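You operate a simulated robot arm through the tools that you are given. There is no shell and no other tool. Be economical: measure what you need, move in short steps, check, and stop when the job is done.

You run a simulated robot arm. Do the job below in one go: nothing can be reset, and whatever is moved stays where it is left.

Task
Warm the pastry in the microwave two minutes on medium.
Fine: it must steam; open the door once the microwave has stopped.
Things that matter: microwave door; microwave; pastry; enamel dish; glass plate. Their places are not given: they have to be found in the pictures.

It is judged by the outcome, as a careful person would: the job done as asked, and still so three seconds after it is handed in. It fails if anything else is knocked over, pushed out of place, dropped, spilled or broken.

Robot
A 6-joint arm with a two-finger parallel gripper, fixed in place. Base frame: the origin is at the foot of the arm, x ahead of it, y to its left, z up. Lengths are in mm, angles in degrees, forces in N, time in s.
Its first joint turns from -66.0 to 66.0 degrees. Payload 2.45 kg.
Tool frame: the origin (TCP) lies between the finger pads and is the grasp point; the fingertips stand 24 mm ahead of it; z points along the fingers, y is the line along which they close. The gripper opens to 68 mm. The fingers are 17 mm wide and 10 mm thick; the gripper's body (40 by 70 mm) begins 41 mm behind the TCP.
Orientation is told as [roll, pitch, yaw] about the base's x, y, z axes, in that order, counted from this pose: with the fingers straight down and closing along the base's y, the tool's x points along the base's -x, its y along +y and its z along -z.

Tools
- The arm moves only by the tool nudge_tool. Its argument "deltas" is text: rows parted by semicolons, each of 7 numbers parted by spaces: the shift along the tool's x, y, z in units of 40 mm (1.0 is 40 mm), then the turn, a rotation vector about the tool's x, y, z in units of 5 degrees (1.0 is 5 degrees), then the closure in counts, from 0 (fully open) to 255 (shut). In form: x y z ax ay az hand; .... A call has 1 to 8 rows; each row shifts and turns the commanded pose from where the row before left it, along the tool's axes as they then stand. A call with a number of a shift or a turn outside -1 to 1 is refused whole. Each row takes 0.2 s and may step no farther than 50 mm and 8.6 degrees from the row before; otherwise, or with a gripper value out of range, the whole call is refused. Where a pose cannot be reached the arm comes as near as it can. A force on the tool above 90 N (or 10 N above the force at the start of the call, whichever is more), or a blocked arm, ends the call early, and 0.2 s more pass. The fingers move at their own pace (about 108 mm/s each) and stop on an object; they squeeze with about 28 N. The grip force told is the motor's: it shows also when the fingers shut on nothing. Time passes only in rows, and 0.2 s behind the last, so rows that do not move let the fingers close. It gives the time, the measured TCP pose, the force on the tool (base axes), the opening and the grip force at its end, in the units of the frame above (readings bear some noise).
- Cameras (640 x 400 px; columns grow to the right, rows downward): "scene" is fixed at [166.4, 408.4, 1465.1]; the picture's right is [-0.79, -0.61, 0.00], its down [-0.33, 0.44, -0.84] and it looks along [0.51, -0.66, -0.55] (base axes); focal length 249 px, centre (320, 200). "wrist" rides on the gripper at [84, 11, -75] in the tool frame; the picture's right is [-0.13, 0.99, 0.00], its down [-0.60, -0.08, -0.79] and it looks along [-0.79, -0.10, 0.61] (tool axes); focal length 251 px, centre (320, 200).
- get_image(camera): a new picture of that camera. The clock stands still meanwhile.
- point_at(camera, pixels): for up to 12 pixels [column, row] of the newest picture of that camera ("zoom" is the newest enlarged one), the place [x, y, z] in the base frame of the surface seen there, good to about 2 mm. The clock stands still meanwhile.
- zoom(camera, box): a new picture of the part [left, top, right, bottom] of that camera's present view, enlarged. The clock stands still meanwhile.
- close_job(): hands the job in; it is judged then, once.

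Work in short steps. Measure before you move; look again where a grasp or a placing could have gone wrong, and mend it. You have 80 turns and 38 pictures in all, those below and enlarged ones among them. Open the gripper and draw the arm clear of the work before you hand the job in, unless the task says otherwise; then end with one line.

The tools are called after "Emit:" as a command line: name --argument value ..., lists and objects as JSON in quotes. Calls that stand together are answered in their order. nudge_tool: Moves the arm, as the interface text tells. Its arguments: {"type":"object","properties":{"deltas":{"type":"string"}},"required":["deltas"]} The other tools are called the same way: get_image (camera) takes a picture; point_at (camera, pixels) gives the place of the surface under pixels of a picture; zoom (camera, box) takes an enlarged picture of a part of a camera's view; close_job () hands the job in.

At the start:

```text
clock: 0.0
tcp_pos: [493.9, -89.9, 1304.9]
orientation: [0.0, 0.0, 0.0]
contact_force: [1.2, -0.4, 0.1]
grip_width: 68.2
grasp_force: 0.0
```

scene: 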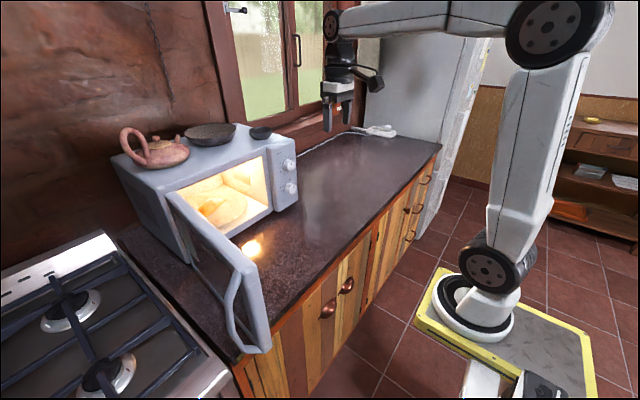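
wrist: 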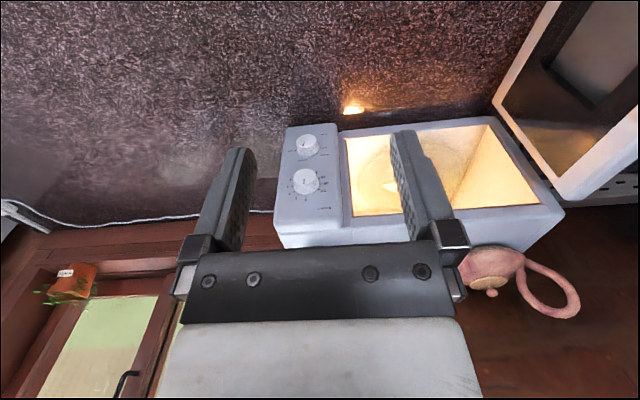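

The microwave stands open at around (210,190) in the scene picture. I enlarge it to see what is inside and read the knobs.

Emit:
zoom --camera "scene" --box '[100, 100, 320, 240]'

Emit:
zoom --camera "wrist" --box '[260, 90, 580, 290]'

```text
2.86 times, centred on (210, 170) of scene
```

zoom: 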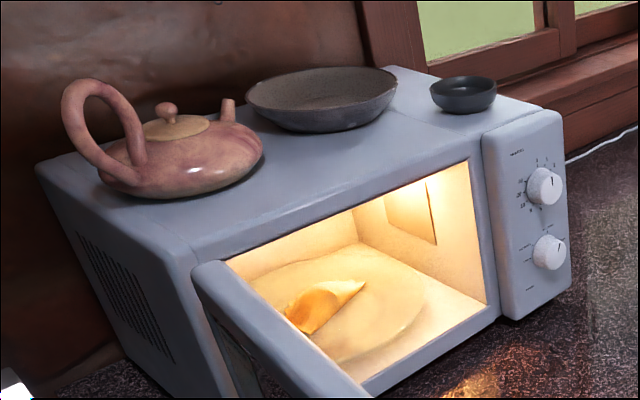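

```text
2.00 times, centred on (420, 190) of wrist
```

zoom: 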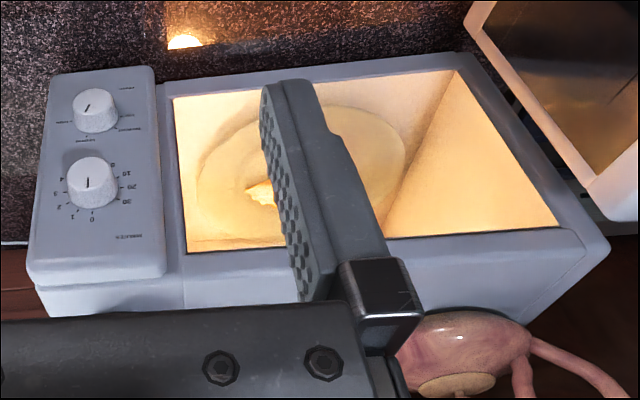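

The pastry lies on something round inside. I enlarge the cavity and the knob panel further before measuring.

Emit:
zoom --camera "scene" --box '[170, 150, 290, 225]'

Emit:
zoom --camera "wrist" --box '[275, 120, 355, 220]'

Emit:
point_at --camera "scene" --pixels '[[289, 164], [291, 188], [268, 145], [273, 205], [216, 207], [168, 195], [258, 268], [270, 350], [246, 270], [232, 325], [243, 182], [298, 200]]'

```text
5.33 times, centred on (230, 188) of scene
```

zoom: 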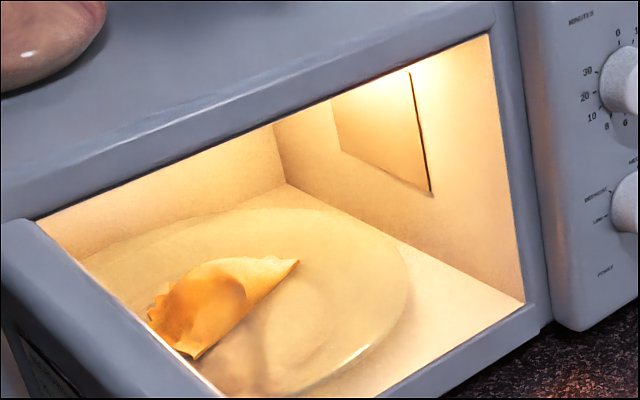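

```text
4.00 times, centred on (315, 170) of wrist
```

zoom: 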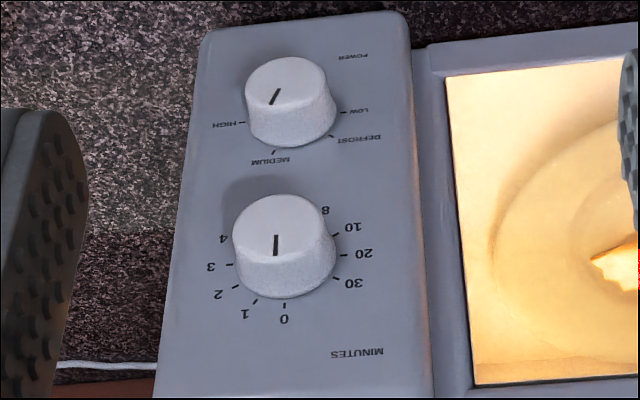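

```text
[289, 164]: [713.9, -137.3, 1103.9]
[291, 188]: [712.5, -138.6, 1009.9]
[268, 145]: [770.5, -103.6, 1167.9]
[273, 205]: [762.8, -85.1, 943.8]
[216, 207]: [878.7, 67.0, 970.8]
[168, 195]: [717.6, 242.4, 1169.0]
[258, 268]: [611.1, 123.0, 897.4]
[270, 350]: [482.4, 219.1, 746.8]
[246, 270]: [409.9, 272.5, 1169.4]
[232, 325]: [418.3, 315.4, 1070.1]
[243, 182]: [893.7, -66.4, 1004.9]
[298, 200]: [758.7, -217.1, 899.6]
```

The counter is near z 898. The timer knob is at about (714,-137,1104) and the power knob at about (712,-139,1010), and the microwave faces -x. The pastry sits on the clear round plate inside, and the timer appears to be at 0. I turn the tool to point forward (+x), staying well clear.

Emit:
nudge_tool --deltas "0 0 0 0 -1 0 0;0 0 0 0 -1 0 0;0 0 0 0 -1 0 0;0 0 0 0 -1 0 0;0 0 0 0 -1 0 0;0 0 0 0 -1 0 0;0 0 0 0 -1 0 0;0 0 0 0 -1 0 0"

Emit:
nudge_tool --deltas "0 0 0 0 -1 0 0;0 0 0 0 -1 0 0;0 0 0 0 -1 0 0;0 0 0 0 -1 0 0;0 0 0 0 -1 0 0;0 0 0 0 -1 0 0;0 0 0 0 -1 0 0;0 0 0 0 -1 0 0"

Emit:
nudge_tool --deltas "0 0 0 0 -1 0 0;0 0 0 0 -1 0 0;1 0 0 0 0 0 0;1 0 0 0 0 0 0;1 0 0 0 0 0 0;1 0 0 0 0 0 0;1 0 0 0 0 0 0;0 0 0 0 0 0 0"

```text
clock: 1.8
tcp_pos: [495.0, -90.6, 1305.9]
orientation: [-0.1, -40.1, 0.1]
contact_force: [0.4, 0.9, 0.1]
grip_width: 67.9
grasp_force: 0.1
```

```text
clock: 3.6
tcp_pos: [514.2, -97.1, 1300.8]
orientation: [0.1, -80.1, -0.2]
contact_force: [0.2, 0.0, -1.1]
grip_width: 68.3
grasp_force: 0.0
out of reach, approached as far as the arm can: row 2, 3, 4, 6
```

```text
clock: 5.4
tcp_pos: [518.3, -111.0, 1119.6]
orientation: [77.2, -89.2, -76.8]
contact_force: [-0.3, 0.3, 0.4]
grip_width: 68.2
grasp_force: 0.1
out of reach, approached as far as the arm can: row 7
```

The tool points forward at z 1120. I take a wrist picture to view the panel.

Emit:
get_image --camera "wrist"

Emit:
get_image --camera "scene"

```text
31 pictures are left
```

wrist: 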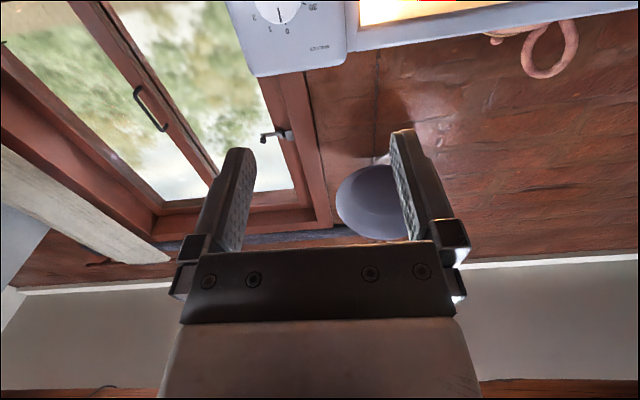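

```text
30 pictures are left
```

scene: 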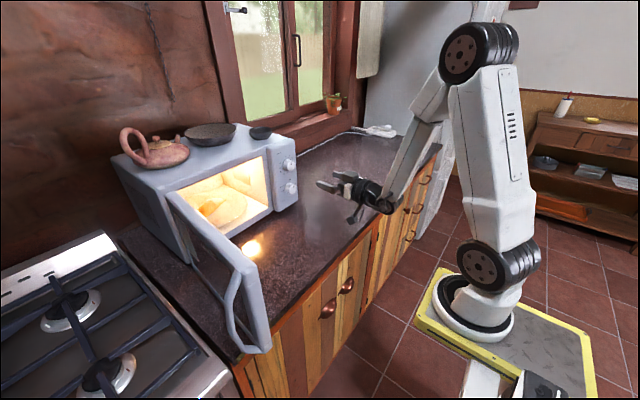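

The knobs are partly out of the wrist view. I enlarge them in the scene view to read the pointers.

Emit:
zoom --camera "scene" --box '[264, 150, 304, 210]'

Emit:
zoom --camera "scene" --box '[272, 174, 304, 194]'

```text
6.67 times, centred on (284, 180) of scene
```

zoom: 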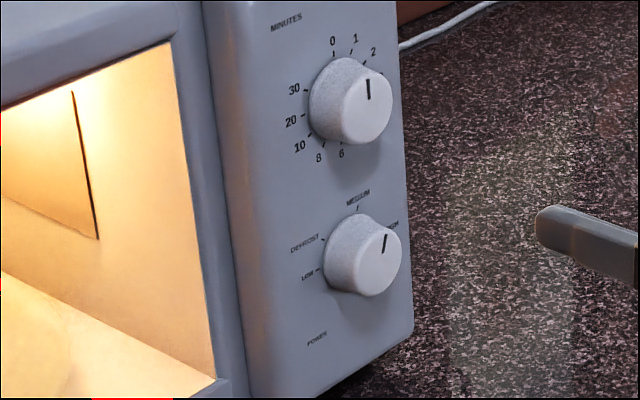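

```text
16.00 times, centred on (288, 184) of scene
```

zoom: 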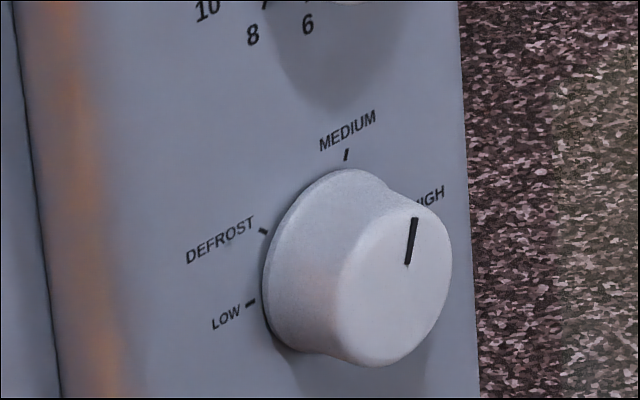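

I measure the power pointer's ends, the tick marks and the knob rim in this zoom.

Emit:
point_at --camera "zoom" --pixels '[[414, 220], [407, 263], [346, 155], [264, 231], [250, 303], [395, 288], [396, 210], [447, 260], [360, 362], [350, 290], [270, 320], [440, 330]]'

Emit:
zoom --camera "scene" --box '[272, 151, 304, 171]'

```text
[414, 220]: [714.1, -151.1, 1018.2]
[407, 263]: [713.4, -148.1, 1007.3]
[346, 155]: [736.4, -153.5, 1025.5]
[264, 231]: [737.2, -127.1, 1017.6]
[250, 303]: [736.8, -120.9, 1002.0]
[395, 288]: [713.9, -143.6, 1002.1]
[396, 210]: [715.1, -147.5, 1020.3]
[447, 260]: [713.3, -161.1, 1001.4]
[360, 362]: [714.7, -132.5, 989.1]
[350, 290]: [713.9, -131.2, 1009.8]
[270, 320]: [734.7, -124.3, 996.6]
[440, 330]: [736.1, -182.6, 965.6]
```

```text
16.00 times, centred on (288, 161) of scene
```

zoom: 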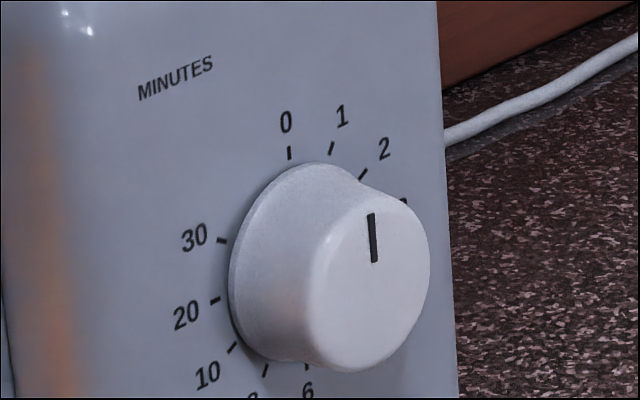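

The power pointer is about 15–17° right of vertical and the medium tick is about 17°, so power is already on medium. Now I measure the timer dial the same way.

Emit:
point_at --camera "zoom" --pixels '[[371, 215], [374, 262], [289, 153], [331, 149], [363, 173], [404, 201], [222, 240], [215, 300], [234, 347], [312, 290], [426, 250], [360, 368]]'

Emit:
point_at --camera "scene" --pixels '[[168, 195], [200, 222], [258, 270], [262, 300], [265, 345], [240, 330], [229, 305], [240, 268], [250, 275], [210, 207], [225, 205], [200, 185]]'

Emit:
zoom --camera "scene" --box '[150, 180, 290, 360]'

```text
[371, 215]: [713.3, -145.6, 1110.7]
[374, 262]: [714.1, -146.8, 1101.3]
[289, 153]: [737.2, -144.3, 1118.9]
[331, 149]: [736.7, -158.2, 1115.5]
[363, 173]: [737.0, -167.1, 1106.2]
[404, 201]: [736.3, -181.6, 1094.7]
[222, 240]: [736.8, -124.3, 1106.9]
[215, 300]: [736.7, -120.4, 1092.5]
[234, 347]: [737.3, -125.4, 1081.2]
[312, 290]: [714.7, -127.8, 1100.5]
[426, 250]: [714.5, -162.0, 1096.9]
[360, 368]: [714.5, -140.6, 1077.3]
```

```text
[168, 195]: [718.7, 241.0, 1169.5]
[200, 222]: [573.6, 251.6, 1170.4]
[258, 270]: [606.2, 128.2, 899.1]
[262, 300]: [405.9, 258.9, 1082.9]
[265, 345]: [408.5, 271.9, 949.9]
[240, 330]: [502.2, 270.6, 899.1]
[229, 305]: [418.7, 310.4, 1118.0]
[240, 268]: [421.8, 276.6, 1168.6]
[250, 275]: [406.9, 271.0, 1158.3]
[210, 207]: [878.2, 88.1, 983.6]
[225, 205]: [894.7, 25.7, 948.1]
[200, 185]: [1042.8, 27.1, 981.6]
```

```text
2.22 times, centred on (220, 270) of scene
```

zoom: 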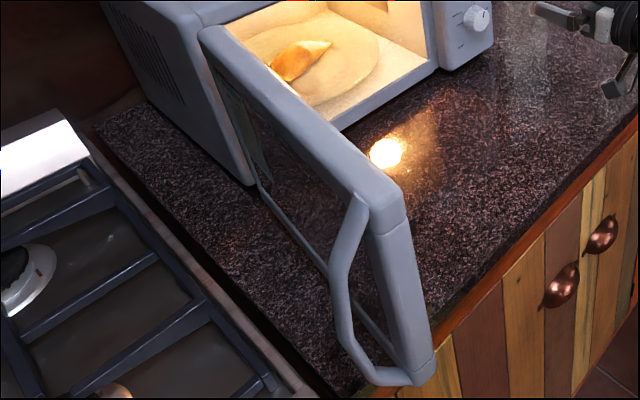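

The timer centre is at about (-146,1097), the pointer is at 0, and the ticks are about 33° apart, so "2" is about 66° clockwise. Next I measure the door's outer face, handle and hinge in this zoom.

Emit:
point_at --camera "zoom" --pixels '[[204, 45], [215, 70], [280, 130], [345, 200], [390, 190], [225, 32], [355, 215], [345, 260], [340, 310], [385, 372], [250, 160], [420, 355]]'

```text
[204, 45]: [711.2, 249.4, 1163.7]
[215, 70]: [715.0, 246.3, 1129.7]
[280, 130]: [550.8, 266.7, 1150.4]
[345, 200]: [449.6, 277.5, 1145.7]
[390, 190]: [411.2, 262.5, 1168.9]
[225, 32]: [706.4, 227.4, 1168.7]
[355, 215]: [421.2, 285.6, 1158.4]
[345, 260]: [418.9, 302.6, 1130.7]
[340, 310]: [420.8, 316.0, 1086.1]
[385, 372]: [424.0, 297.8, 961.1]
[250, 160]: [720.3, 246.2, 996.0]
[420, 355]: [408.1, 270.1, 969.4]
```

The door's outer face runs from about (715,248) to (421,284), with the handle at x≈420 and the door top at z 1170. I will push it shut from outside with fingers down over the top edge. First I rise a little and turn the tool back down, closing the fingers.

Emit:
nudge_tool --deltas "-1 0 0 0 0 0 255;-1 0 0 0 0 0 255;0 0 0 0 1 0 255;0 0 0 0 1 0 255;0 0 0 0 1 0 255;0 0 0 0 1 0 255;0 0 0 0 1 0 255;0 0 0 0 1 0 255"

Emit:
nudge_tool --deltas "0 0 0 0 1 0 255;0 0 0 0 1 0 255;0 0 0 0 1 0 255;0 0 0 0 1 0 255;0 0 0 0 1 0 255;0 0 0 0 1 0 255;0 0 0 0 1 0 255;0 0 0 0 1 0 255"

Emit:
nudge_tool --deltas "0 0 0 0 1 0 255;0 0 0 0 1 0 255;0 0 0 0 1 0 255;0 0 0 0 1 0 255;0 0 -1 0 0 0 255;0 0 -1 0 0 0 255;0 0 0 0 0 0 255"

```text
clock: 7.2
tcp_pos: [520.0, -110.0, 1199.3]
orientation: [-0.1, -60.0, 0.1]
contact_force: [-0.6, 0.1, 0.4]
grip_width: 0.0
grasp_force: 23.7
```

```text
clock: 9.0
tcp_pos: [518.3, -110.6, 1200.2]
orientation: [0.0, -20.0, -0.1]
contact_force: [0.3, 0.8, -0.1]
grip_width: 0.0
grasp_force: 23.1
```

```text
clock: 10.6
tcp_pos: [518.7, -108.9, 1278.4]
orientation: [0.0, 0.0, 0.0]
contact_force: [-0.3, 1.3, 0.0]
grip_width: 0.0
grasp_force: 23.5
```

The tool is down at z 1278, above the door top at 1170. I cross over the door to (470,330) and then lower outside it.

Emit:
nudge_tool --deltas "0.15 1 0 0 0 0 255;0.15 1 0 0 0 0 255;0.15 1 0 0 0 0 255;0.15 1 0 0 0 0 255;0.15 1 0 0 0 0 255;0.15 1 0 0 0 0 255;0.15 1 0 0 0 0 255;0.15 1 0 0 0 0 255"

Emit:
nudge_tool --deltas "0 1 0 0 0 0 255;0 1 0 0 0 0 255;0 1 0 0 0 0 255;0 0 1 0 0 0 255;0 0 1 0 0 0 255;0 0 1 0 0 0 255;0 0 0.4 0 0 0 255"

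Emit:
get_image --camera "scene"

```text
clock: 12.4
tcp_pos: [472.9, 212.6, 1279.2]
orientation: [-0.2, -0.2, -0.1]
contact_force: [0.0, -0.1, 0.0]
grip_width: 0.0
grasp_force: 24.3
```

```text
clock: 14.0
tcp_pos: [471.9, 330.9, 1142.9]
orientation: [0.0, -0.1, -0.1]
contact_force: [-0.3, 0.6, 0.4]
grip_width: 0.0
grasp_force: 24.0
```

```text
25 pictures are left
```

scene: 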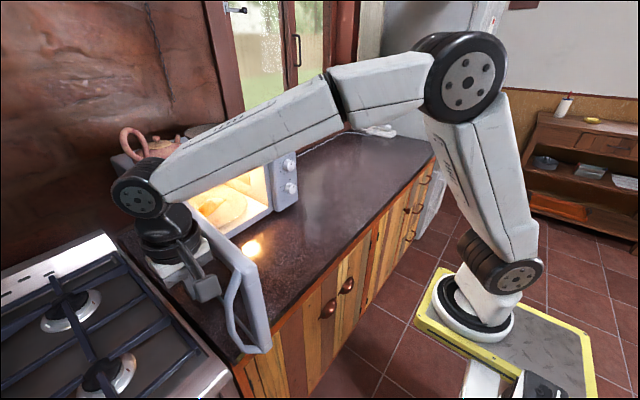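

The fingers are outside the door with the body above its top. I push along the door's arc in small steps.

Emit:
nudge_tool --deltas "0 -1 0 0 0 0 255;0.03 -0.53 0 0 0 0 255;0.03 -0.53 0 0 0 0 255;-0.03 -0.47 0 0 0 0 255;-0.03 -0.47 0 0 0 0 255;-0.09 -0.46 0 0 0 0 255;-0.09 -0.46 0 0 0 0 255"

Emit:
get_image --camera "scene"

```text
clock: 15.6
tcp_pos: [479.7, 170.4, 1143.5]
orientation: [0.0, -0.1, 0.0]
contact_force: [-0.3, -0.6, 0.7]
grip_width: 0.1
grasp_force: 23.5
```

```text
24 pictures are left
```

scene: 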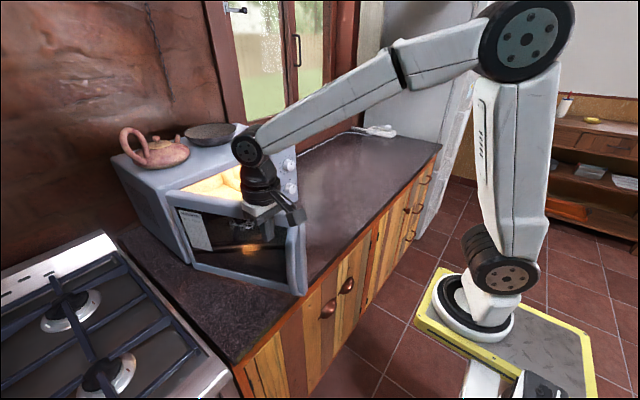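

The door follows well. I continue along the arc down to about 8° from closed.

Emit:
nudge_tool --deltas "-0.15 -0.39 0 0 0 0 255;-0.15 -0.39 0 0 0 0 255;-0.22 -0.42 0 0 0 0 255;-0.22 -0.42 0 0 0 0 255;-0.27 -0.38 0 0 0 0 255;-0.27 -0.38 0 0 0 0 255;-0.32 -0.34 0 0 0 0 255;-0.32 -0.34 0 0 0 0 255"

Emit:
nudge_tool --deltas "-0.37 -0.29 0 0 0 0 255;-0.37 -0.29 0 0 0 0 255;-0.40 -0.24 0 0 0 0 255;-0.40 -0.24 0 0 0 0 255;-0.43 -0.18 0 0 0 0 255;-0.43 -0.18 0 0 0 0 255;-0.45 -0.12 0 0 0 0 255;-0.45 -0.12 0 0 0 0 255"

Emit:
get_image --camera "scene"

```text
clock: 17.4
tcp_pos: [556.2, 50.3, 1143.7]
orientation: [0.1, -0.1, -0.1]
contact_force: [0.2, 0.1, 0.2]
grip_width: 0.1
grasp_force: 23.4
```

```text
clock: 19.2
tcp_pos: [688.3, -15.3, 1144.7]
orientation: [0.1, -0.1, 0.1]
contact_force: [0.5, 0.8, 0.1]
grip_width: 0.0
grasp_force: 23.2
```

```text
23 pictures are left
```

scene: 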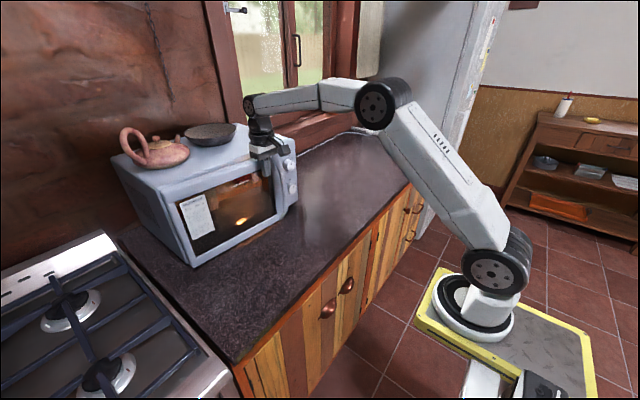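

The door looks nearly shut. I measure points along its top edge and face.

Emit:
zoom --camera "scene" --box '[140, 130, 310, 270]'

Emit:
point_at --camera "scene" --pixels '[[168, 205], [200, 190], [230, 180], [244, 175], [190, 250], [265, 225], [276, 215], [280, 200]]'

```text
2.86 times, centred on (225, 200) of scene
```

zoom: 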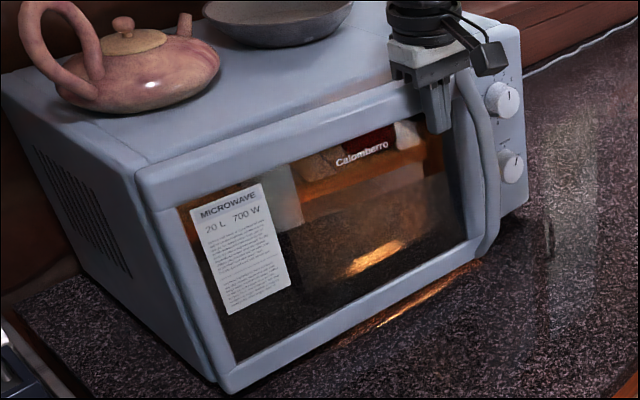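

```text
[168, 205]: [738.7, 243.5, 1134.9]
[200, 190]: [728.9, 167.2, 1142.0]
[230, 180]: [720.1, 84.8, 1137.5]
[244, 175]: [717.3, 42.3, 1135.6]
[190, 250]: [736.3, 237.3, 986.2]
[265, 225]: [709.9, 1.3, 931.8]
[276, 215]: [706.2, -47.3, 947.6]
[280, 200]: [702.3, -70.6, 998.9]
```

The door is still about 7° ajar and the light is on. I push on in +x in small steps until it meets its stop.

Emit:
nudge_tool --deltas "-0.3 -0.03 0 0 0 0 255;-0.3 -0.03 0 0 0 0 255;-0.3 -0.03 0 0 0 0 255;-0.15 0 0 0 0 0 255;-0.1 0 0 0 0 0 255;0 0 0 0 0 0 255"

Emit:
zoom --camera "scene" --box '[140, 130, 310, 270]'

Emit:
point_at --camera "scene" --pixels '[[168, 205], [200, 190], [230, 180], [244, 175], [190, 250], [265, 225], [276, 212], [275, 195]]'

```text
clock: 20.5
tcp_pos: [724.4, -20.6, 1143.9]
orientation: [0.0, 2.2, 0.1]
contact_force: [-41.9, 1.7, 10.1]
grip_width: 0.1
grasp_force: 23.5
stopped in row 6: the force on the tool passed its limit (the readings are from after the stop); the commanded pose is now the measured one
```

```text
2.86 times, centred on (225, 200) of scene
```

zoom: 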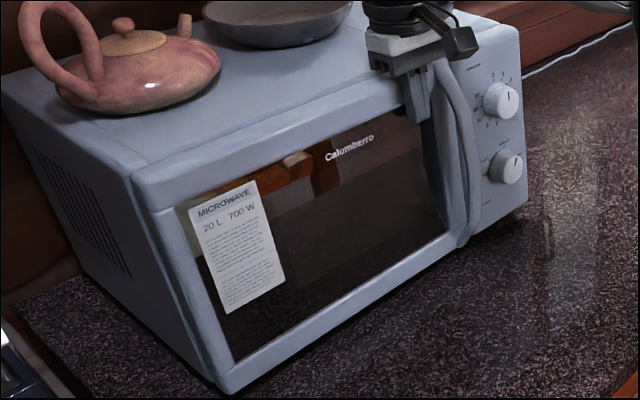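

```text
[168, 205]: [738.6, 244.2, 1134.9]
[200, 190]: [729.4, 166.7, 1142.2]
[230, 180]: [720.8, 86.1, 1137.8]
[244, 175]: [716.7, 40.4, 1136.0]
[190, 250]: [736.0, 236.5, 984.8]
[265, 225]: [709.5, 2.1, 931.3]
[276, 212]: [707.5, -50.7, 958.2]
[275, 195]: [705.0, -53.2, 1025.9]
```

The door is shut, its light is off, and the microwave has not shifted. I draw back to x≈520 and raise to about 1200, then turn the tool forward with the fingers open.

Emit:
nudge_tool --deltas "0.5 0 0 0 0 0 255;1 0 0 0 0 0 255;1 -0.5 -0.5 0 0 0 255;1 -0.5 -0.5 0 0 0 255;1 -0.5 -0.4 0 0 0 255;0.6 -0.8 0 0 0 0 0;0 -0.7 0 0 -1 0 0;0 0 0 0 -1 0 0"

Emit:
nudge_tool --deltas "0 0 0 0 -1 0 0;0 0 0 0 -1 0 0;0 0 0 0 -1 0 0;0 0 0 0 -1 0 0;0 0 0 0 -1 0 0;0 0 0 0 -1 0 0;0 0 0 0 -1 0 0;0 0 0 0 -1 0 0"

Emit:
nudge_tool --deltas "0 0 0 0 -1 0 0;0 0 0 0 -1 0 0;0 0 0 0 -1 0 0;0 0 0 0 -1 0 0;0 0 0 0 -1 0 0;0 0 0 0 -1 0 0;0 0 0 0 -1 0 0;0 0 0 0 -1 0 0"

```text
clock: 22.3
tcp_pos: [525.7, -140.6, 1204.7]
orientation: [0.0, -8.5, 0.0]
contact_force: [0.9, 0.9, 0.1]
grip_width: 67.7
grasp_force: 0.2
```

```text
clock: 24.1
tcp_pos: [525.4, -141.4, 1205.0]
orientation: [0.1, -48.3, 0.1]
contact_force: [-0.1, -0.4, 0.1]
grip_width: 67.9
grasp_force: 0.0
```

```text
clock: 25.9
tcp_pos: [526.0, -142.2, 1204.5]
orientation: [0.9, -88.4, -0.9]
contact_force: [-0.9, -0.2, 0.2]
grip_width: 68.0
grasp_force: 0.1
```

The tool is forward again. I go down to the timer's height and then pre-turn the gripper 65° counter-clockwise, so that turning to "2" ends level. The handle at y≈-60 stays clear.

Emit:
nudge_tool --deltas "0 0 0 0 -0.32 0 0;0.9 0 0 0 0 0 0;0.9 0 0 0 0 0 0;0.88 -0.1 0 0 0 0 0;0 0 0 0 0 -1 0;0 0 0 0 0 -1 0;0 0 0 0 0 -1 0;0 0 0 0 0 -1 0"

Emit:
nudge_tool --deltas "0 0 0 0 0 -1 0;0 0 0 0 0 -1 0;0 0 0 0 0 -1 0;0 0 0 0 0 -1 0;0 0 0 0 0 -1 0;0 0 0 0 0 -1 0;0 0 0 0 0 -1 0;0 0 0 0 0 -1 0"

Emit:
nudge_tool --deltas "0 0 0 0 0 -1 0;0 0 1 0 0 0 0;0 0 1 0 0 0 0;0 0 0.75 0 0 0 0;0 0 0 0 0 0 0"

Emit:
get_image --camera "wrist"

Emit:
get_image --camera "scene"

```text
clock: 27.7
tcp_pos: [533.8, -217.1, 1205.1]
orientation: [-88.5, -70.5, 88.8]
contact_force: [-0.2, -1.0, -0.3]
grip_width: 68.3
grasp_force: 0.0
out of reach, approached as far as the arm can: row 5, 6, 7, 8
```

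```text
clock: 29.5
tcp_pos: [507.6, -285.8, 1392.0]
orientation: [-89.3, -30.3, 89.9]
contact_force: [0.5, 0.3, -0.1]
grip_width: 67.9
grasp_force: 0.0
out of reach, approached as far as the arm can: row 1, 2, 3, 4, 5, 6, 7, 8
```

```text
clock: 30.7
tcp_pos: [616.1, -290.2, 1421.2]
orientation: [-89.8, -25.2, 89.9]
contact_force: [1.2, 0.5, 0.4]
grip_width: 67.9
grasp_force: 0.0
out of reach, approached as far as the arm can: row 1, 2
```

```text
20 pictures are left
```

wrist: 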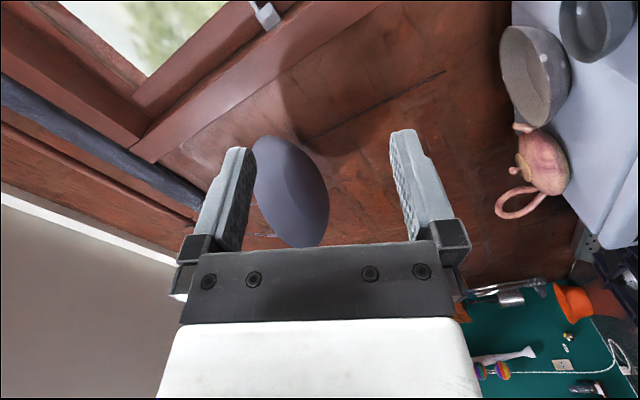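

```text
19 pictures are left
```

scene: 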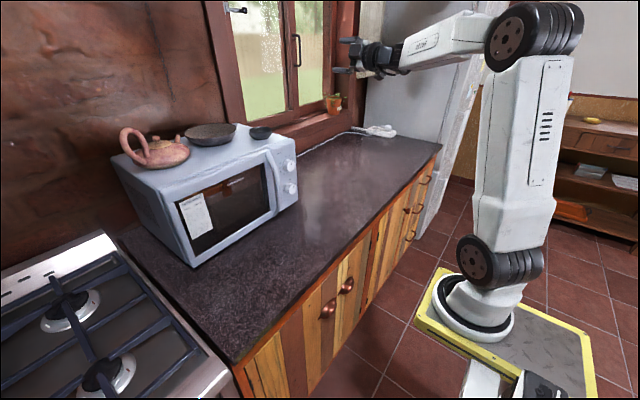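

The negative pre-turn ran the arm off to (616,-290,1421), but nothing was touched and the orientation is now the wanted one (tool z = +x, rolled about -65°). From here I move along tool y towards the timer's front, in small steps and well short of the microwave.

Emit:
nudge_tool --deltas "0 0.8 -0.5 0 0 0 0;0 0.8 -0.5 0 0 0 0;0 0.8 0 0 0 0 0;0 0.8 0 0 0 0 0"

```text
clock: 31.7
tcp_pos: [575.5, -275.0, 1422.7]
orientation: [-89.3, -25.3, 90.0]
contact_force: [0.6, 0.2, -0.2]
grip_width: 68.1
grasp_force: 0.1
out of reach, approached as far as the arm can: row 1, 2, 3, 4
```

It will not come down in this roll, so the wrist is at a limit. I unwind the roll and use the other direction instead.

Emit:
nudge_tool --deltas "0 0 0 0 0 1 0;0 0 0 0 0 1 0;0 0 0 0 0 1 0;0 0 0 0 0 1 0"

Emit:
nudge_tool --deltas "0 0 0 0 0 1 0;0 0 0 0 0 1 0;0 0 0 0 0 1 0;0 0 0 0 0 1 0;0 0 0 0 0 1 0"

```text
clock: 32.7
tcp_pos: [578.4, -273.0, 1419.9]
orientation: [-89.8, -45.1, 90.0]
contact_force: [-0.9, 0.0, 0.2]
grip_width: 67.9
grasp_force: 0.0
```

```text
clock: 33.9
tcp_pos: [576.6, -274.4, 1422.0]
orientation: [-89.6, -70.1, 89.7]
contact_force: [-1.1, -0.3, 0.9]
grip_width: 67.9
grasp_force: 0.1
```

Control is regained at roll -20°. I finish the unwinding and come back to (555,-146,1200).

Emit:
nudge_tool --deltas "0 0 0 0 0 1 0;0 0 0 0 0 1 0;0 0 0 0 0 1 0;0 0 0 0 0 1 0;0.6 0.6 -0.3 0 0 0 0;0.6 0.6 -0.3 0 0 0 0;0.6 0.6 0 0 0 0 0;0.6 0.6 0 0 0 0 0"

Emit:
nudge_tool --deltas "0.8 0.4 0 0 0 0 0;0.8 0.4 0 0 0 0 0;0.8 0 0 0 0 0 0;0.8 0 0 0 0 0 0"

```text
clock: 35.7
tcp_pos: [552.7, -179.3, 1324.2]
orientation: [-19.0, -89.9, 18.8]
contact_force: [-0.4, 0.2, 0.1]
grip_width: 67.9
grasp_force: 0.1
```

```text
clock: 36.7
tcp_pos: [555.1, -145.3, 1197.5]
orientation: [24.5, -89.8, -24.5]
contact_force: [0.5, -0.2, 0.7]
grip_width: 68.1
grasp_force: 0.0
```

Back in front of the panel and level. I descend to timer height.

Emit:
nudge_tool --deltas "0.85 0 0 0 0 0 0;0.85 0 0 0 0 0 0;0.8 0 0 0 0 0 0"

```text
clock: 37.5
tcp_pos: [553.0, -143.9, 1097.7]
orientation: [28.3, -89.8, -28.5]
contact_force: [0.9, 0.6, -0.1]
grip_width: 68.3
grasp_force: 0.2
```

At (553,-144,1098). I advance a bit and test that a positive roll is reachable in free space before gripping anything.

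Emit:
nudge_tool --deltas "0 -0.05 1 0 0 0 0;0 0 1 0 0 0 0;0 0 0 0 0 1 0;0 0 0 0 0 1 0;0 0 0 0 0 1 0;0 0 0 0 0 1 0;0 0 0 0 0 1 0;0 0 0 0 0 1 0"

Emit:
nudge_tool --deltas "0 0 0 0 0 1 0;0 0 0 0 0 1 0;0 0 0 0 0 1 0;0 0 0 0 0 1 0;0 0 0 0 0 1 0;0 0 0 0 0 1 0;0 0 0 0 0 1 0;0 0 0 0 0 0.2 0"

Emit:
get_image --camera "wrist"

```text
clock: 39.3
tcp_pos: [633.5, -147.2, 1098.3]
orientation: [89.8, -59.9, -89.9]
contact_force: [0.4, 0.2, 0.3]
grip_width: 67.9
grasp_force: 0.0
```

```text
clock: 41.1
tcp_pos: [633.4, -148.2, 1096.8]
orientation: [89.9, -23.9, -89.9]
contact_force: [-0.2, 0.2, 0.5]
grip_width: 68.3
grasp_force: 0.0
```

```text
18 pictures are left
```

wrist: 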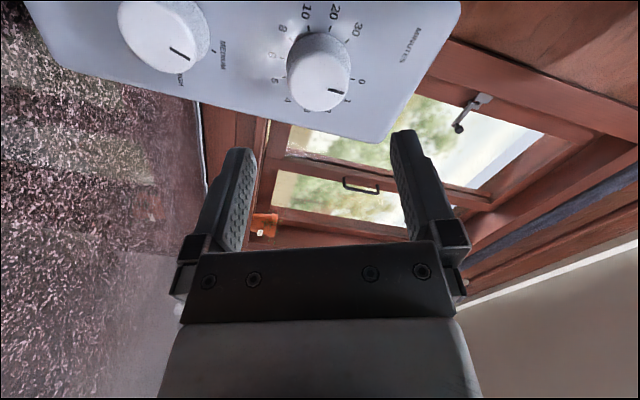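

Roll +66° is reachable. This view also shows the power knob closely, so I enlarge it to verify its setting.

Emit:
zoom --camera "wrist" --box '[110, 0, 270, 100]'

```text
4.00 times, centred on (190, 50) of wrist
```

zoom: 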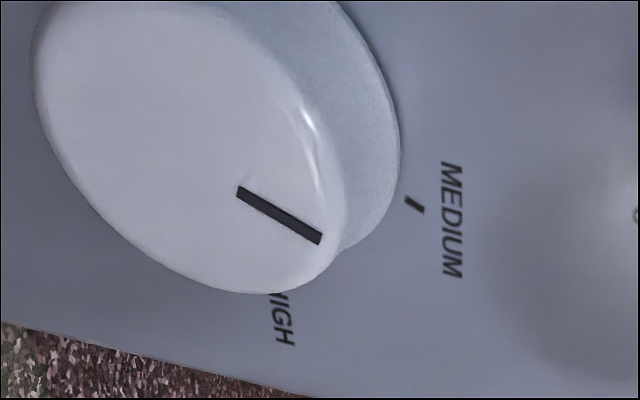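

I measure both marks here for a second reading of the pointer's angle.

Emit:
point_at --camera "zoom" --pixels '[[240, 191], [318, 239], [415, 205], [40, 80], [200, 5], [340, 200], [250, 291], [120, 230], [290, 80], [280, 295], [190, 145]]'

```text
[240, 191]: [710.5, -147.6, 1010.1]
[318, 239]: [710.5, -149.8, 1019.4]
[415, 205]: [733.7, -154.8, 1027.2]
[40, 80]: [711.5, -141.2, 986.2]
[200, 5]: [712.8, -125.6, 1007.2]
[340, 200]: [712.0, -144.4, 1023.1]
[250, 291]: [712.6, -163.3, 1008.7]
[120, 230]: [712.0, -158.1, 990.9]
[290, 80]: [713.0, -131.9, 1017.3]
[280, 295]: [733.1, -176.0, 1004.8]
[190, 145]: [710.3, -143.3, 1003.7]
```

The power pointer is at about 20°, against the medium tick at about 24° and "high" near 90°, so medium is confirmed. I unroll to level and advance so the open fingers straddle the timer knob, tips just short of the panel.

Emit:
nudge_tool --deltas "0 0 0 0 0 -1 0;0 0 0 0 0 -1 0;0 0 0 0 0 -1 0;0 0 0 0 0 -1 0;0 0 0 0 0 -1 0;0 0 0 0 0 -1 0;0 0 0 0 0 -1 0;0 0 0 0 0 -1 0"

Emit:
nudge_tool --deltas "0 0 0 0 0 -1 0;0 0 0 0 0 -1 0;0 0 0 0 0 -1 0;0 0 0 0 0 -1 0;0 0 0 0 0 -1 0;0 0 0 0 0 -0.2 0;0.02 0.05 0.6 0 0 0 0"

Emit:
get_image --camera "wrist"

```text
clock: 42.9
tcp_pos: [633.0, -146.9, 1097.6]
orientation: [89.8, -64.1, -89.8]
contact_force: [1.1, -0.3, 0.3]
grip_width: 68.1
grasp_force: 0.0
```

```text
clock: 44.5
tcp_pos: [657.3, -143.9, 1097.8]
orientation: [-29.1, -89.9, 29.2]
contact_force: [-0.2, -0.2, -0.1]
grip_width: 68.2
grasp_force: 0.0
```

```text
16 pictures are left
```

wrist: 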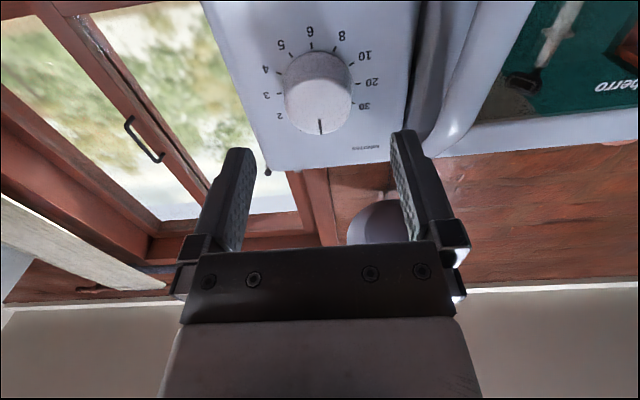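

The dial also has a "5", so its 11 labels are 30° apart and "2" is at 60°, with the centre at about (-145.7,1094). I correct, advance to x≈707 and close on the knob.

Emit:
nudge_tool --deltas "0.08 -0.03 0.6 0 0 0 0;0 0 0.64 0 0 0 0;0 0 0 0 0 0 0;0 0 0 0 0 0 120;0 0 0 0 0 0 180;0 0 0 0 0 0 255;0 0 0 0 0 0 255"

Emit:
zoom --camera "scene" --box '[240, 130, 340, 210]'

```text
clock: 46.1
tcp_pos: [709.2, -144.5, 1093.4]
orientation: [38.9, -89.8, -38.9]
contact_force: [7.3, -10.7, -1.5]
grip_width: 40.6
grasp_force: 44.4
```

```text
5.00 times, centred on (290, 170) of scene
```

zoom: 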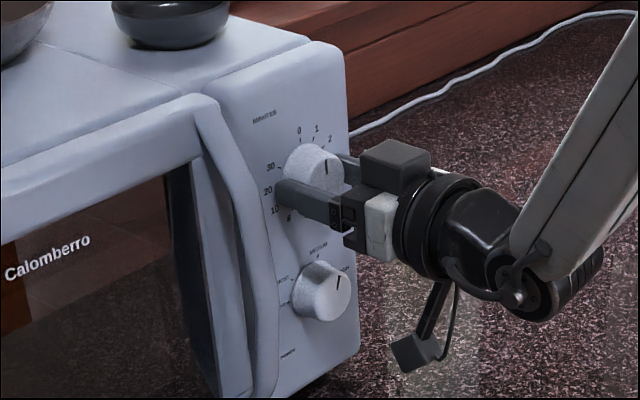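

The knob is gripped at 40.6 mm width. I turn 60° clockwise.

Emit:
nudge_tool --deltas "0 0 0 0 0 1 255;0 0 0 0 0 1 255;0 0 0 0 0 1 255;0 0 0 0 0 1 255;0 0 0 0 0 1 255;0 0 0 0 0 1 255"

Emit:
nudge_tool --deltas "0 0 0 0 0 1 255;0 0 0 0 0 1 255;0 0 0 0 0 1 255;0 0 0 0 0 1 255;0 0 0 0 0 1 255;0 0 0 0 0 1 255"

Emit:
zoom --camera "scene" --box '[240, 130, 340, 210]'

```text
clock: 47.5
tcp_pos: [707.8, -144.9, 1094.4]
orientation: [90.2, -60.0, -89.9]
contact_force: [20.7, 1.1, 6.1]
grip_width: 40.5
grasp_force: 44.8
```

```text
clock: 48.9
tcp_pos: [708.1, -144.4, 1095.1]
orientation: [90.1, -30.0, -89.8]
contact_force: [22.7, 14.4, 11.5]
grip_width: 40.3
grasp_force: 45.5
```

```text
5.00 times, centred on (290, 170) of scene
```

zoom: 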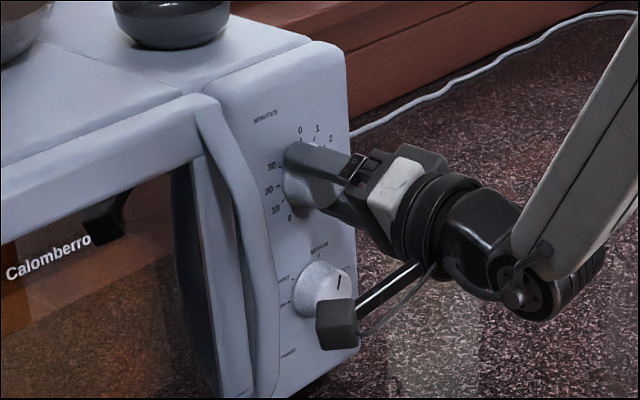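

The turn is done. I release the knob, back off 60 mm and check the pointer.

Emit:
nudge_tool --deltas "0 0 0 0 0 0 0;0 0 0 0 0 0 0;0 0 -0.75 0 0 0 0;0 0 -0.75 0 0 0 0;0 0 -0.5 0 0 0 0"

Emit:
zoom --camera "scene" --box '[270, 145, 310, 201]'

Emit:
get_image --camera "scene"

```text
clock: 50.1
tcp_pos: [628.6, -145.1, 1092.0]
orientation: [89.8, -30.1, -89.9]
contact_force: [0.2, 0.0, 0.0]
grip_width: 68.1
grasp_force: 0.1
```

```text
7.14 times, centred on (290, 173) of scene
```

zoom: 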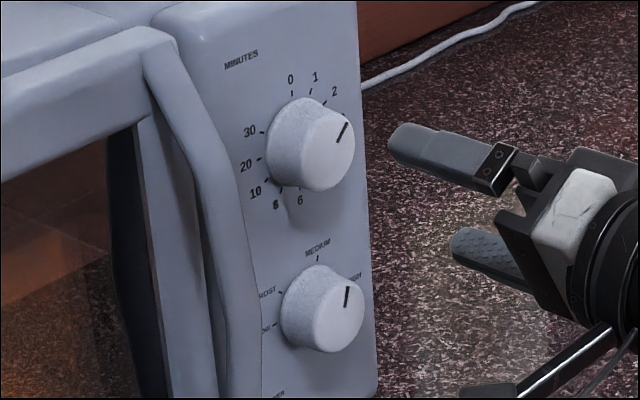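

```text
12 pictures are left
```

scene: 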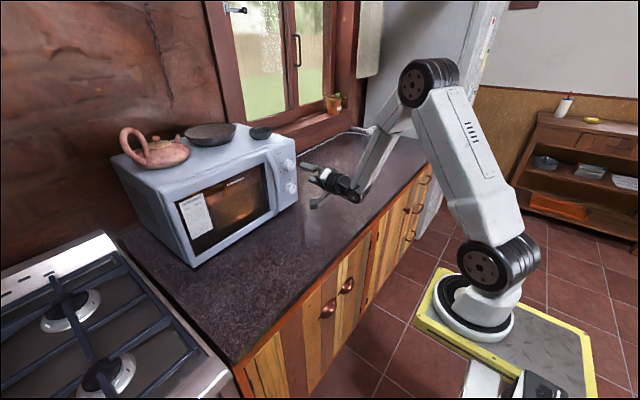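

The cavity glows, so it appears to be running. I measure the timer pointer in the zoom.

Emit:
point_at --camera "zoom" --pixels '[[347, 122], [337, 142], [324, 103], [310, 91], [292, 93]]'

```text
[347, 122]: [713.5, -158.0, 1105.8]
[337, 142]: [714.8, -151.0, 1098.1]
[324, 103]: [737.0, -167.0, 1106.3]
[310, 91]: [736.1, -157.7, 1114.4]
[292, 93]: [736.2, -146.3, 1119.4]
```

The pointer reads about 45–50°. Either it is already counting down or the turn fell short, so I unroll the wrist (needed anyway) and look again to see how it changes.

Emit:
nudge_tool --deltas "0 0 0 0 0 -1 0;0 0 0 0 0 -1 0;0 0 0 0 0 -1 0;0 0 0 0 0 -1 0;0 0 0 0 0 -1 0;0 0 0 0 0 -1 0;0 0 0 0 0 -1 0;0 0 0 0 0 -1 0"

Emit:
zoom --camera "scene" --box '[270, 145, 310, 201]'

Emit:
point_at --camera "zoom" --pixels '[[347, 122], [337, 142], [343, 122], [336, 142], [275, 150], [352, 150], [310, 188]]'

```text
clock: 51.9
tcp_pos: [627.4, -146.4, 1093.7]
orientation: [89.7, -70.0, -89.8]
contact_force: [-0.2, 0.1, -0.7]
grip_width: 67.8
grasp_force: 0.0
```

```text
7.14 times, centred on (290, 173) of scene
```

zoom: 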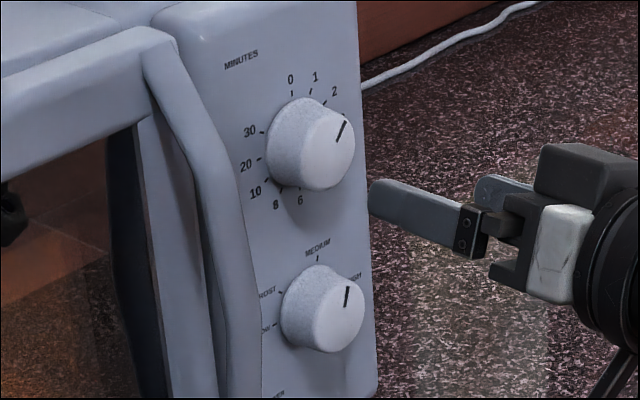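

```text
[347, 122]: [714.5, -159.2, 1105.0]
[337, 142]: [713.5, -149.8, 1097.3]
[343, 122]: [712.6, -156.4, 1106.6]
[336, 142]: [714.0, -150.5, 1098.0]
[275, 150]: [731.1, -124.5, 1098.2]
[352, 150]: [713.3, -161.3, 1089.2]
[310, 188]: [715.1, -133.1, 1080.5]
```

I enlarge tightly on the timer to gauge the pointer angle precisely (time stands still).

Emit:
zoom --camera "scene" --box '[278, 153, 302, 173]'

```text
16.00 times, centred on (290, 163) of scene
```

zoom: 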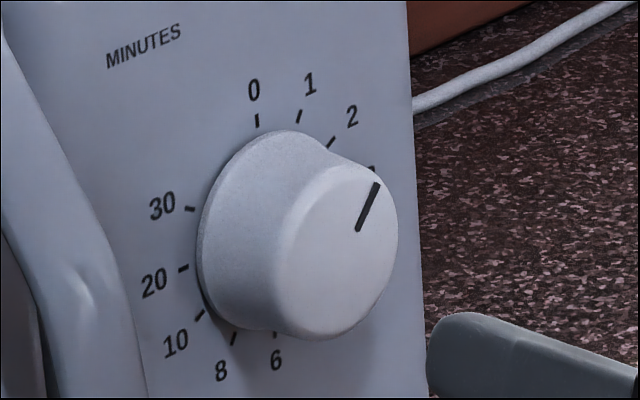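

Correcting for perspective, the pointer was about 55° at 50 s and is about 48° now. So it was set at 2 min and is counting down at a speeded rate, ending around 65 s. Meanwhile I measure the handle.

Emit:
zoom --camera "scene" --box '[240, 150, 300, 230]'

Emit:
point_at --camera "zoom" --pixels '[[280, 60], [290, 120], [310, 120], [325, 180], [335, 240], [330, 290], [300, 200], [270, 200], [345, 200], [315, 320]]'

```text
5.00 times, centred on (270, 190) of scene
```

zoom: 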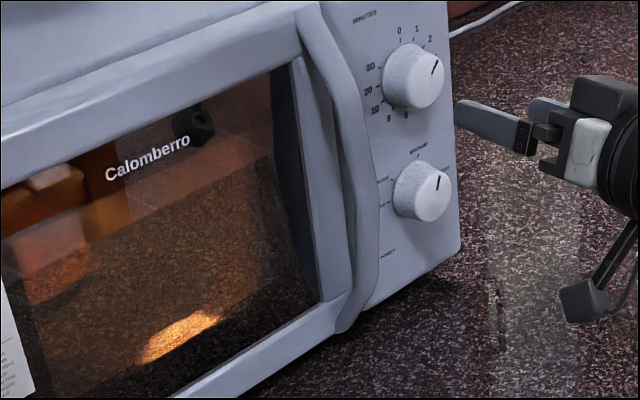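

```text
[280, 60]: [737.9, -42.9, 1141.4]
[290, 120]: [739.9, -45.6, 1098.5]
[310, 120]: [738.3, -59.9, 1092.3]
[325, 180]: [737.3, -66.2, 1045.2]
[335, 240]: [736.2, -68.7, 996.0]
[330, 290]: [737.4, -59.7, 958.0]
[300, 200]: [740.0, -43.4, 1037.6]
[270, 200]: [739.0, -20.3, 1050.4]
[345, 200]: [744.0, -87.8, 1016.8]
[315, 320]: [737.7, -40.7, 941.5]
```

Those points fell on the door face. The bar itself runs through (350,110)–(365,230) in the zoom, so I measure it there.

Emit:
point_at --camera "zoom" --pixels '[[313, 30], [338, 80], [352, 120], [360, 120], [358, 160], [366, 160], [374, 160], [361, 210], [369, 210], [367, 250], [358, 290], [347, 322]]'

```text
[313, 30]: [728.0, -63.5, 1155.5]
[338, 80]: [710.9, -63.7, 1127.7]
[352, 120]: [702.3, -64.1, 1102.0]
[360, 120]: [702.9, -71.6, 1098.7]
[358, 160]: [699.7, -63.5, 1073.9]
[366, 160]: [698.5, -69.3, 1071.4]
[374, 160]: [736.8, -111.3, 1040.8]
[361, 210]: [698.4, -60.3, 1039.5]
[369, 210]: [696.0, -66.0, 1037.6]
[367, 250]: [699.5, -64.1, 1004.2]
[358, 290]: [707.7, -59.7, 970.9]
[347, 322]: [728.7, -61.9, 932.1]
```

The handle bar centre is at about y -66, x 696–712, z 970–1110. I unroll to level and pre-position in front of it at (628,-66,1040), then let time pass.

Emit:
nudge_tool --deltas "0 0 0 0 0 -1 0;0 0 0 0 0 -1 0;0 0 0 0 0 -1 0;0 0 0 0 0 -1 0;0.45 0.66 0 0 0 0 0;0.45 0.66 0 0 0 0 0;0.45 0.66 0 0 0 0 0;0 0 0 0 0 0 0"

Emit:
nudge_tool --deltas "0 0 0 0 0 0 0;0 0 0 0 0 0 0;0 0 0 0 0 0 0;0 0 0 0 0 0 0;0 0 0 0 0 0 0;0 0 0 0 0 0 0;0 0 0 0 0 0 0;0 0 0 0 0 0 0"

Emit:
nudge_tool --deltas "0 0 0 0 0 0 0;0 0 0 0 0 0 0;0 0 0 0 0 0 0;0 0 0 0 0 0 0;0 0 0 0 0 0 0;0 0 0 0 0 0 0;0 0 0 0 0 0 0;0 0 0 0 0 0 0"

Emit:
nudge_tool --deltas "0 0 0 0 0 0 0;0 0 0 0 0 0 0;0 0 0 0 0 0 0;0 0 0 0 0 0 0;0 0 0 0 0 0 0;0 0 0 0 0 0 0;0 0 0 0 0 0 0;0 0 0 0 0 0 0"

Emit:
zoom --camera "scene" --box '[230, 145, 310, 215]'

```text
clock: 53.7
tcp_pos: [642.2, -93.7, 1065.8]
orientation: [81.6, -87.6, -81.4]
contact_force: [-0.9, -0.4, -0.9]
grip_width: 67.7
grasp_force: 0.1
out of reach, approached as far as the arm can: row 6, 7
```

```text
clock: 55.5
tcp_pos: [642.3, -94.7, 1065.0]
orientation: [81.5, -87.7, -81.3]
contact_force: [0.0, 0.0, -0.4]
grip_width: 68.1
grasp_force: 0.0
```

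```text
clock: 57.3
tcp_pos: [641.8, -94.1, 1066.8]
orientation: [81.5, -87.7, -81.2]
contact_force: [-0.4, 0.2, 0.0]
grip_width: 68.2
grasp_force: 0.0
```

```text
clock: 59.1
tcp_pos: [641.6, -95.4, 1066.2]
orientation: [81.5, -87.7, -81.1]
contact_force: [-0.3, -0.3, 0.5]
grip_width: 68.1
grasp_force: 0.1
```

```text
5.71 times, centred on (270, 180) of scene
```

zoom: 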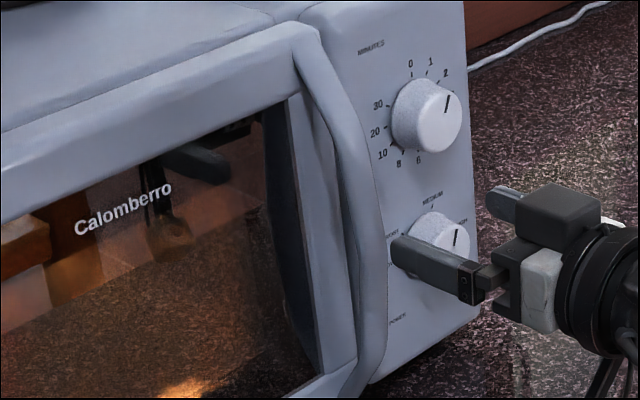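

The pointer is now at about 34°, so the timer should end around 75 s. The wrist is at a joint limit here. I use the waiting time to back off, fold the tool down, and later pitch up again at y≈0, where the wrist can pass straight through.

Emit:
nudge_tool --deltas "0 -0.2 -1 0 0 0 0;-0.5 -0.2 -1 0 0 0 0;-0.7 -0.2 -0.8 0 0 0 0;-0.8 0 0 0 0 0 0;-0.8 0 0 0 0 0 0;-0.5 0 0 0 0 0 0;0 0 0 0 1 0 0;0 0 0 0 1 0 0"

Emit:
nudge_tool --deltas "0 0 0 0 1 0 0;0 0 0 0 1 0 0;0 0 0 0 1 0 0;0 0 0 0 1 0 0;0 0 0 0 1 0 0;0 0 0 0 1 0 0;0 0 0 0 1 0 0;0 0 0 0 1 0 0"

Emit:
nudge_tool --deltas "0 0 0 0 1 0 0;0 0 0 0 1 0 0;0 0 0 0 1 0 0;0 0 0 0 1 0 0;0 0 0 0 1 0 0;0 0 0 0 1 0 0;0 0 0 0 1 0 0;0 0 0 0 1 0 0"

```text
clock: 60.9
tcp_pos: [536.8, -132.4, 1210.4]
orientation: [0.0, -79.7, 0.0]
contact_force: [0.2, -0.2, 0.2]
grip_width: 67.8
grasp_force: 0.0
out of reach, approached as far as the arm can: row 1
```

```text
clock: 62.7
tcp_pos: [537.5, -132.5, 1208.9]
orientation: [0.0, -40.0, 0.0]
contact_force: [0.2, -0.2, -0.5]
grip_width: 68.2
grasp_force: 0.1
```

```text
clock: 64.5
tcp_pos: [537.7, -132.4, 1209.5]
orientation: [0.0, 0.2, -0.1]
contact_force: [-0.5, -0.5, 0.0]
grip_width: 68.4
grasp_force: 0.0
```

The tool is down and orientation is clean. I move to y≈0 and pitch the tool up there.

Emit:
nudge_tool --deltas "0 0.83 0 0 0 0 0;0 0.83 0 0 0 0 0;0 0.83 0 0 0 0 0;0 0.82 0 0 0 0 0;0 0 0 0 -1 0 0;0 0 0 0 -1 0 0;0 0 0 0 -1 0 0;0 0 0 0 -1 0 0"

Emit:
nudge_tool --deltas "0 0 0 0 -1 0 0;0 0 0 0 -1 0 0;0 0 0 0 -1 0 0;0 0 0 0 -1 0 0;0 0 0 0 -1 0 0;0 0 0 0 -1 0 0;0 0 0 0 -1 0 0;0 0 0 0 -1 0 0"

Emit:
nudge_tool --deltas "0 0 0 0 -1 0 0;0 0 0 0 -1 0 0;0 0 0 0 -1 0 0;0 0 0 0 -1 0 0;0 0 0 0 -1 0 0;0 0 0 0 -1 0 0"

```text
clock: 66.3
tcp_pos: [537.7, -0.4, 1210.1]
orientation: [0.0, -20.0, 0.0]
contact_force: [0.9, -0.7, -0.8]
grip_width: 68.0
grasp_force: 0.0
```

```text
clock: 68.1
tcp_pos: [537.5, -1.1, 1210.2]
orientation: [0.0, -59.9, 0.0]
contact_force: [0.1, -0.3, -0.2]
grip_width: 68.0
grasp_force: 0.0
```

```text
clock: 69.5
tcp_pos: [537.2, 0.5, 1209.7]
orientation: [68.3, -90.0, -68.2]
contact_force: [0.1, -0.1, -0.2]
grip_width: 67.9
grasp_force: 0.1
```

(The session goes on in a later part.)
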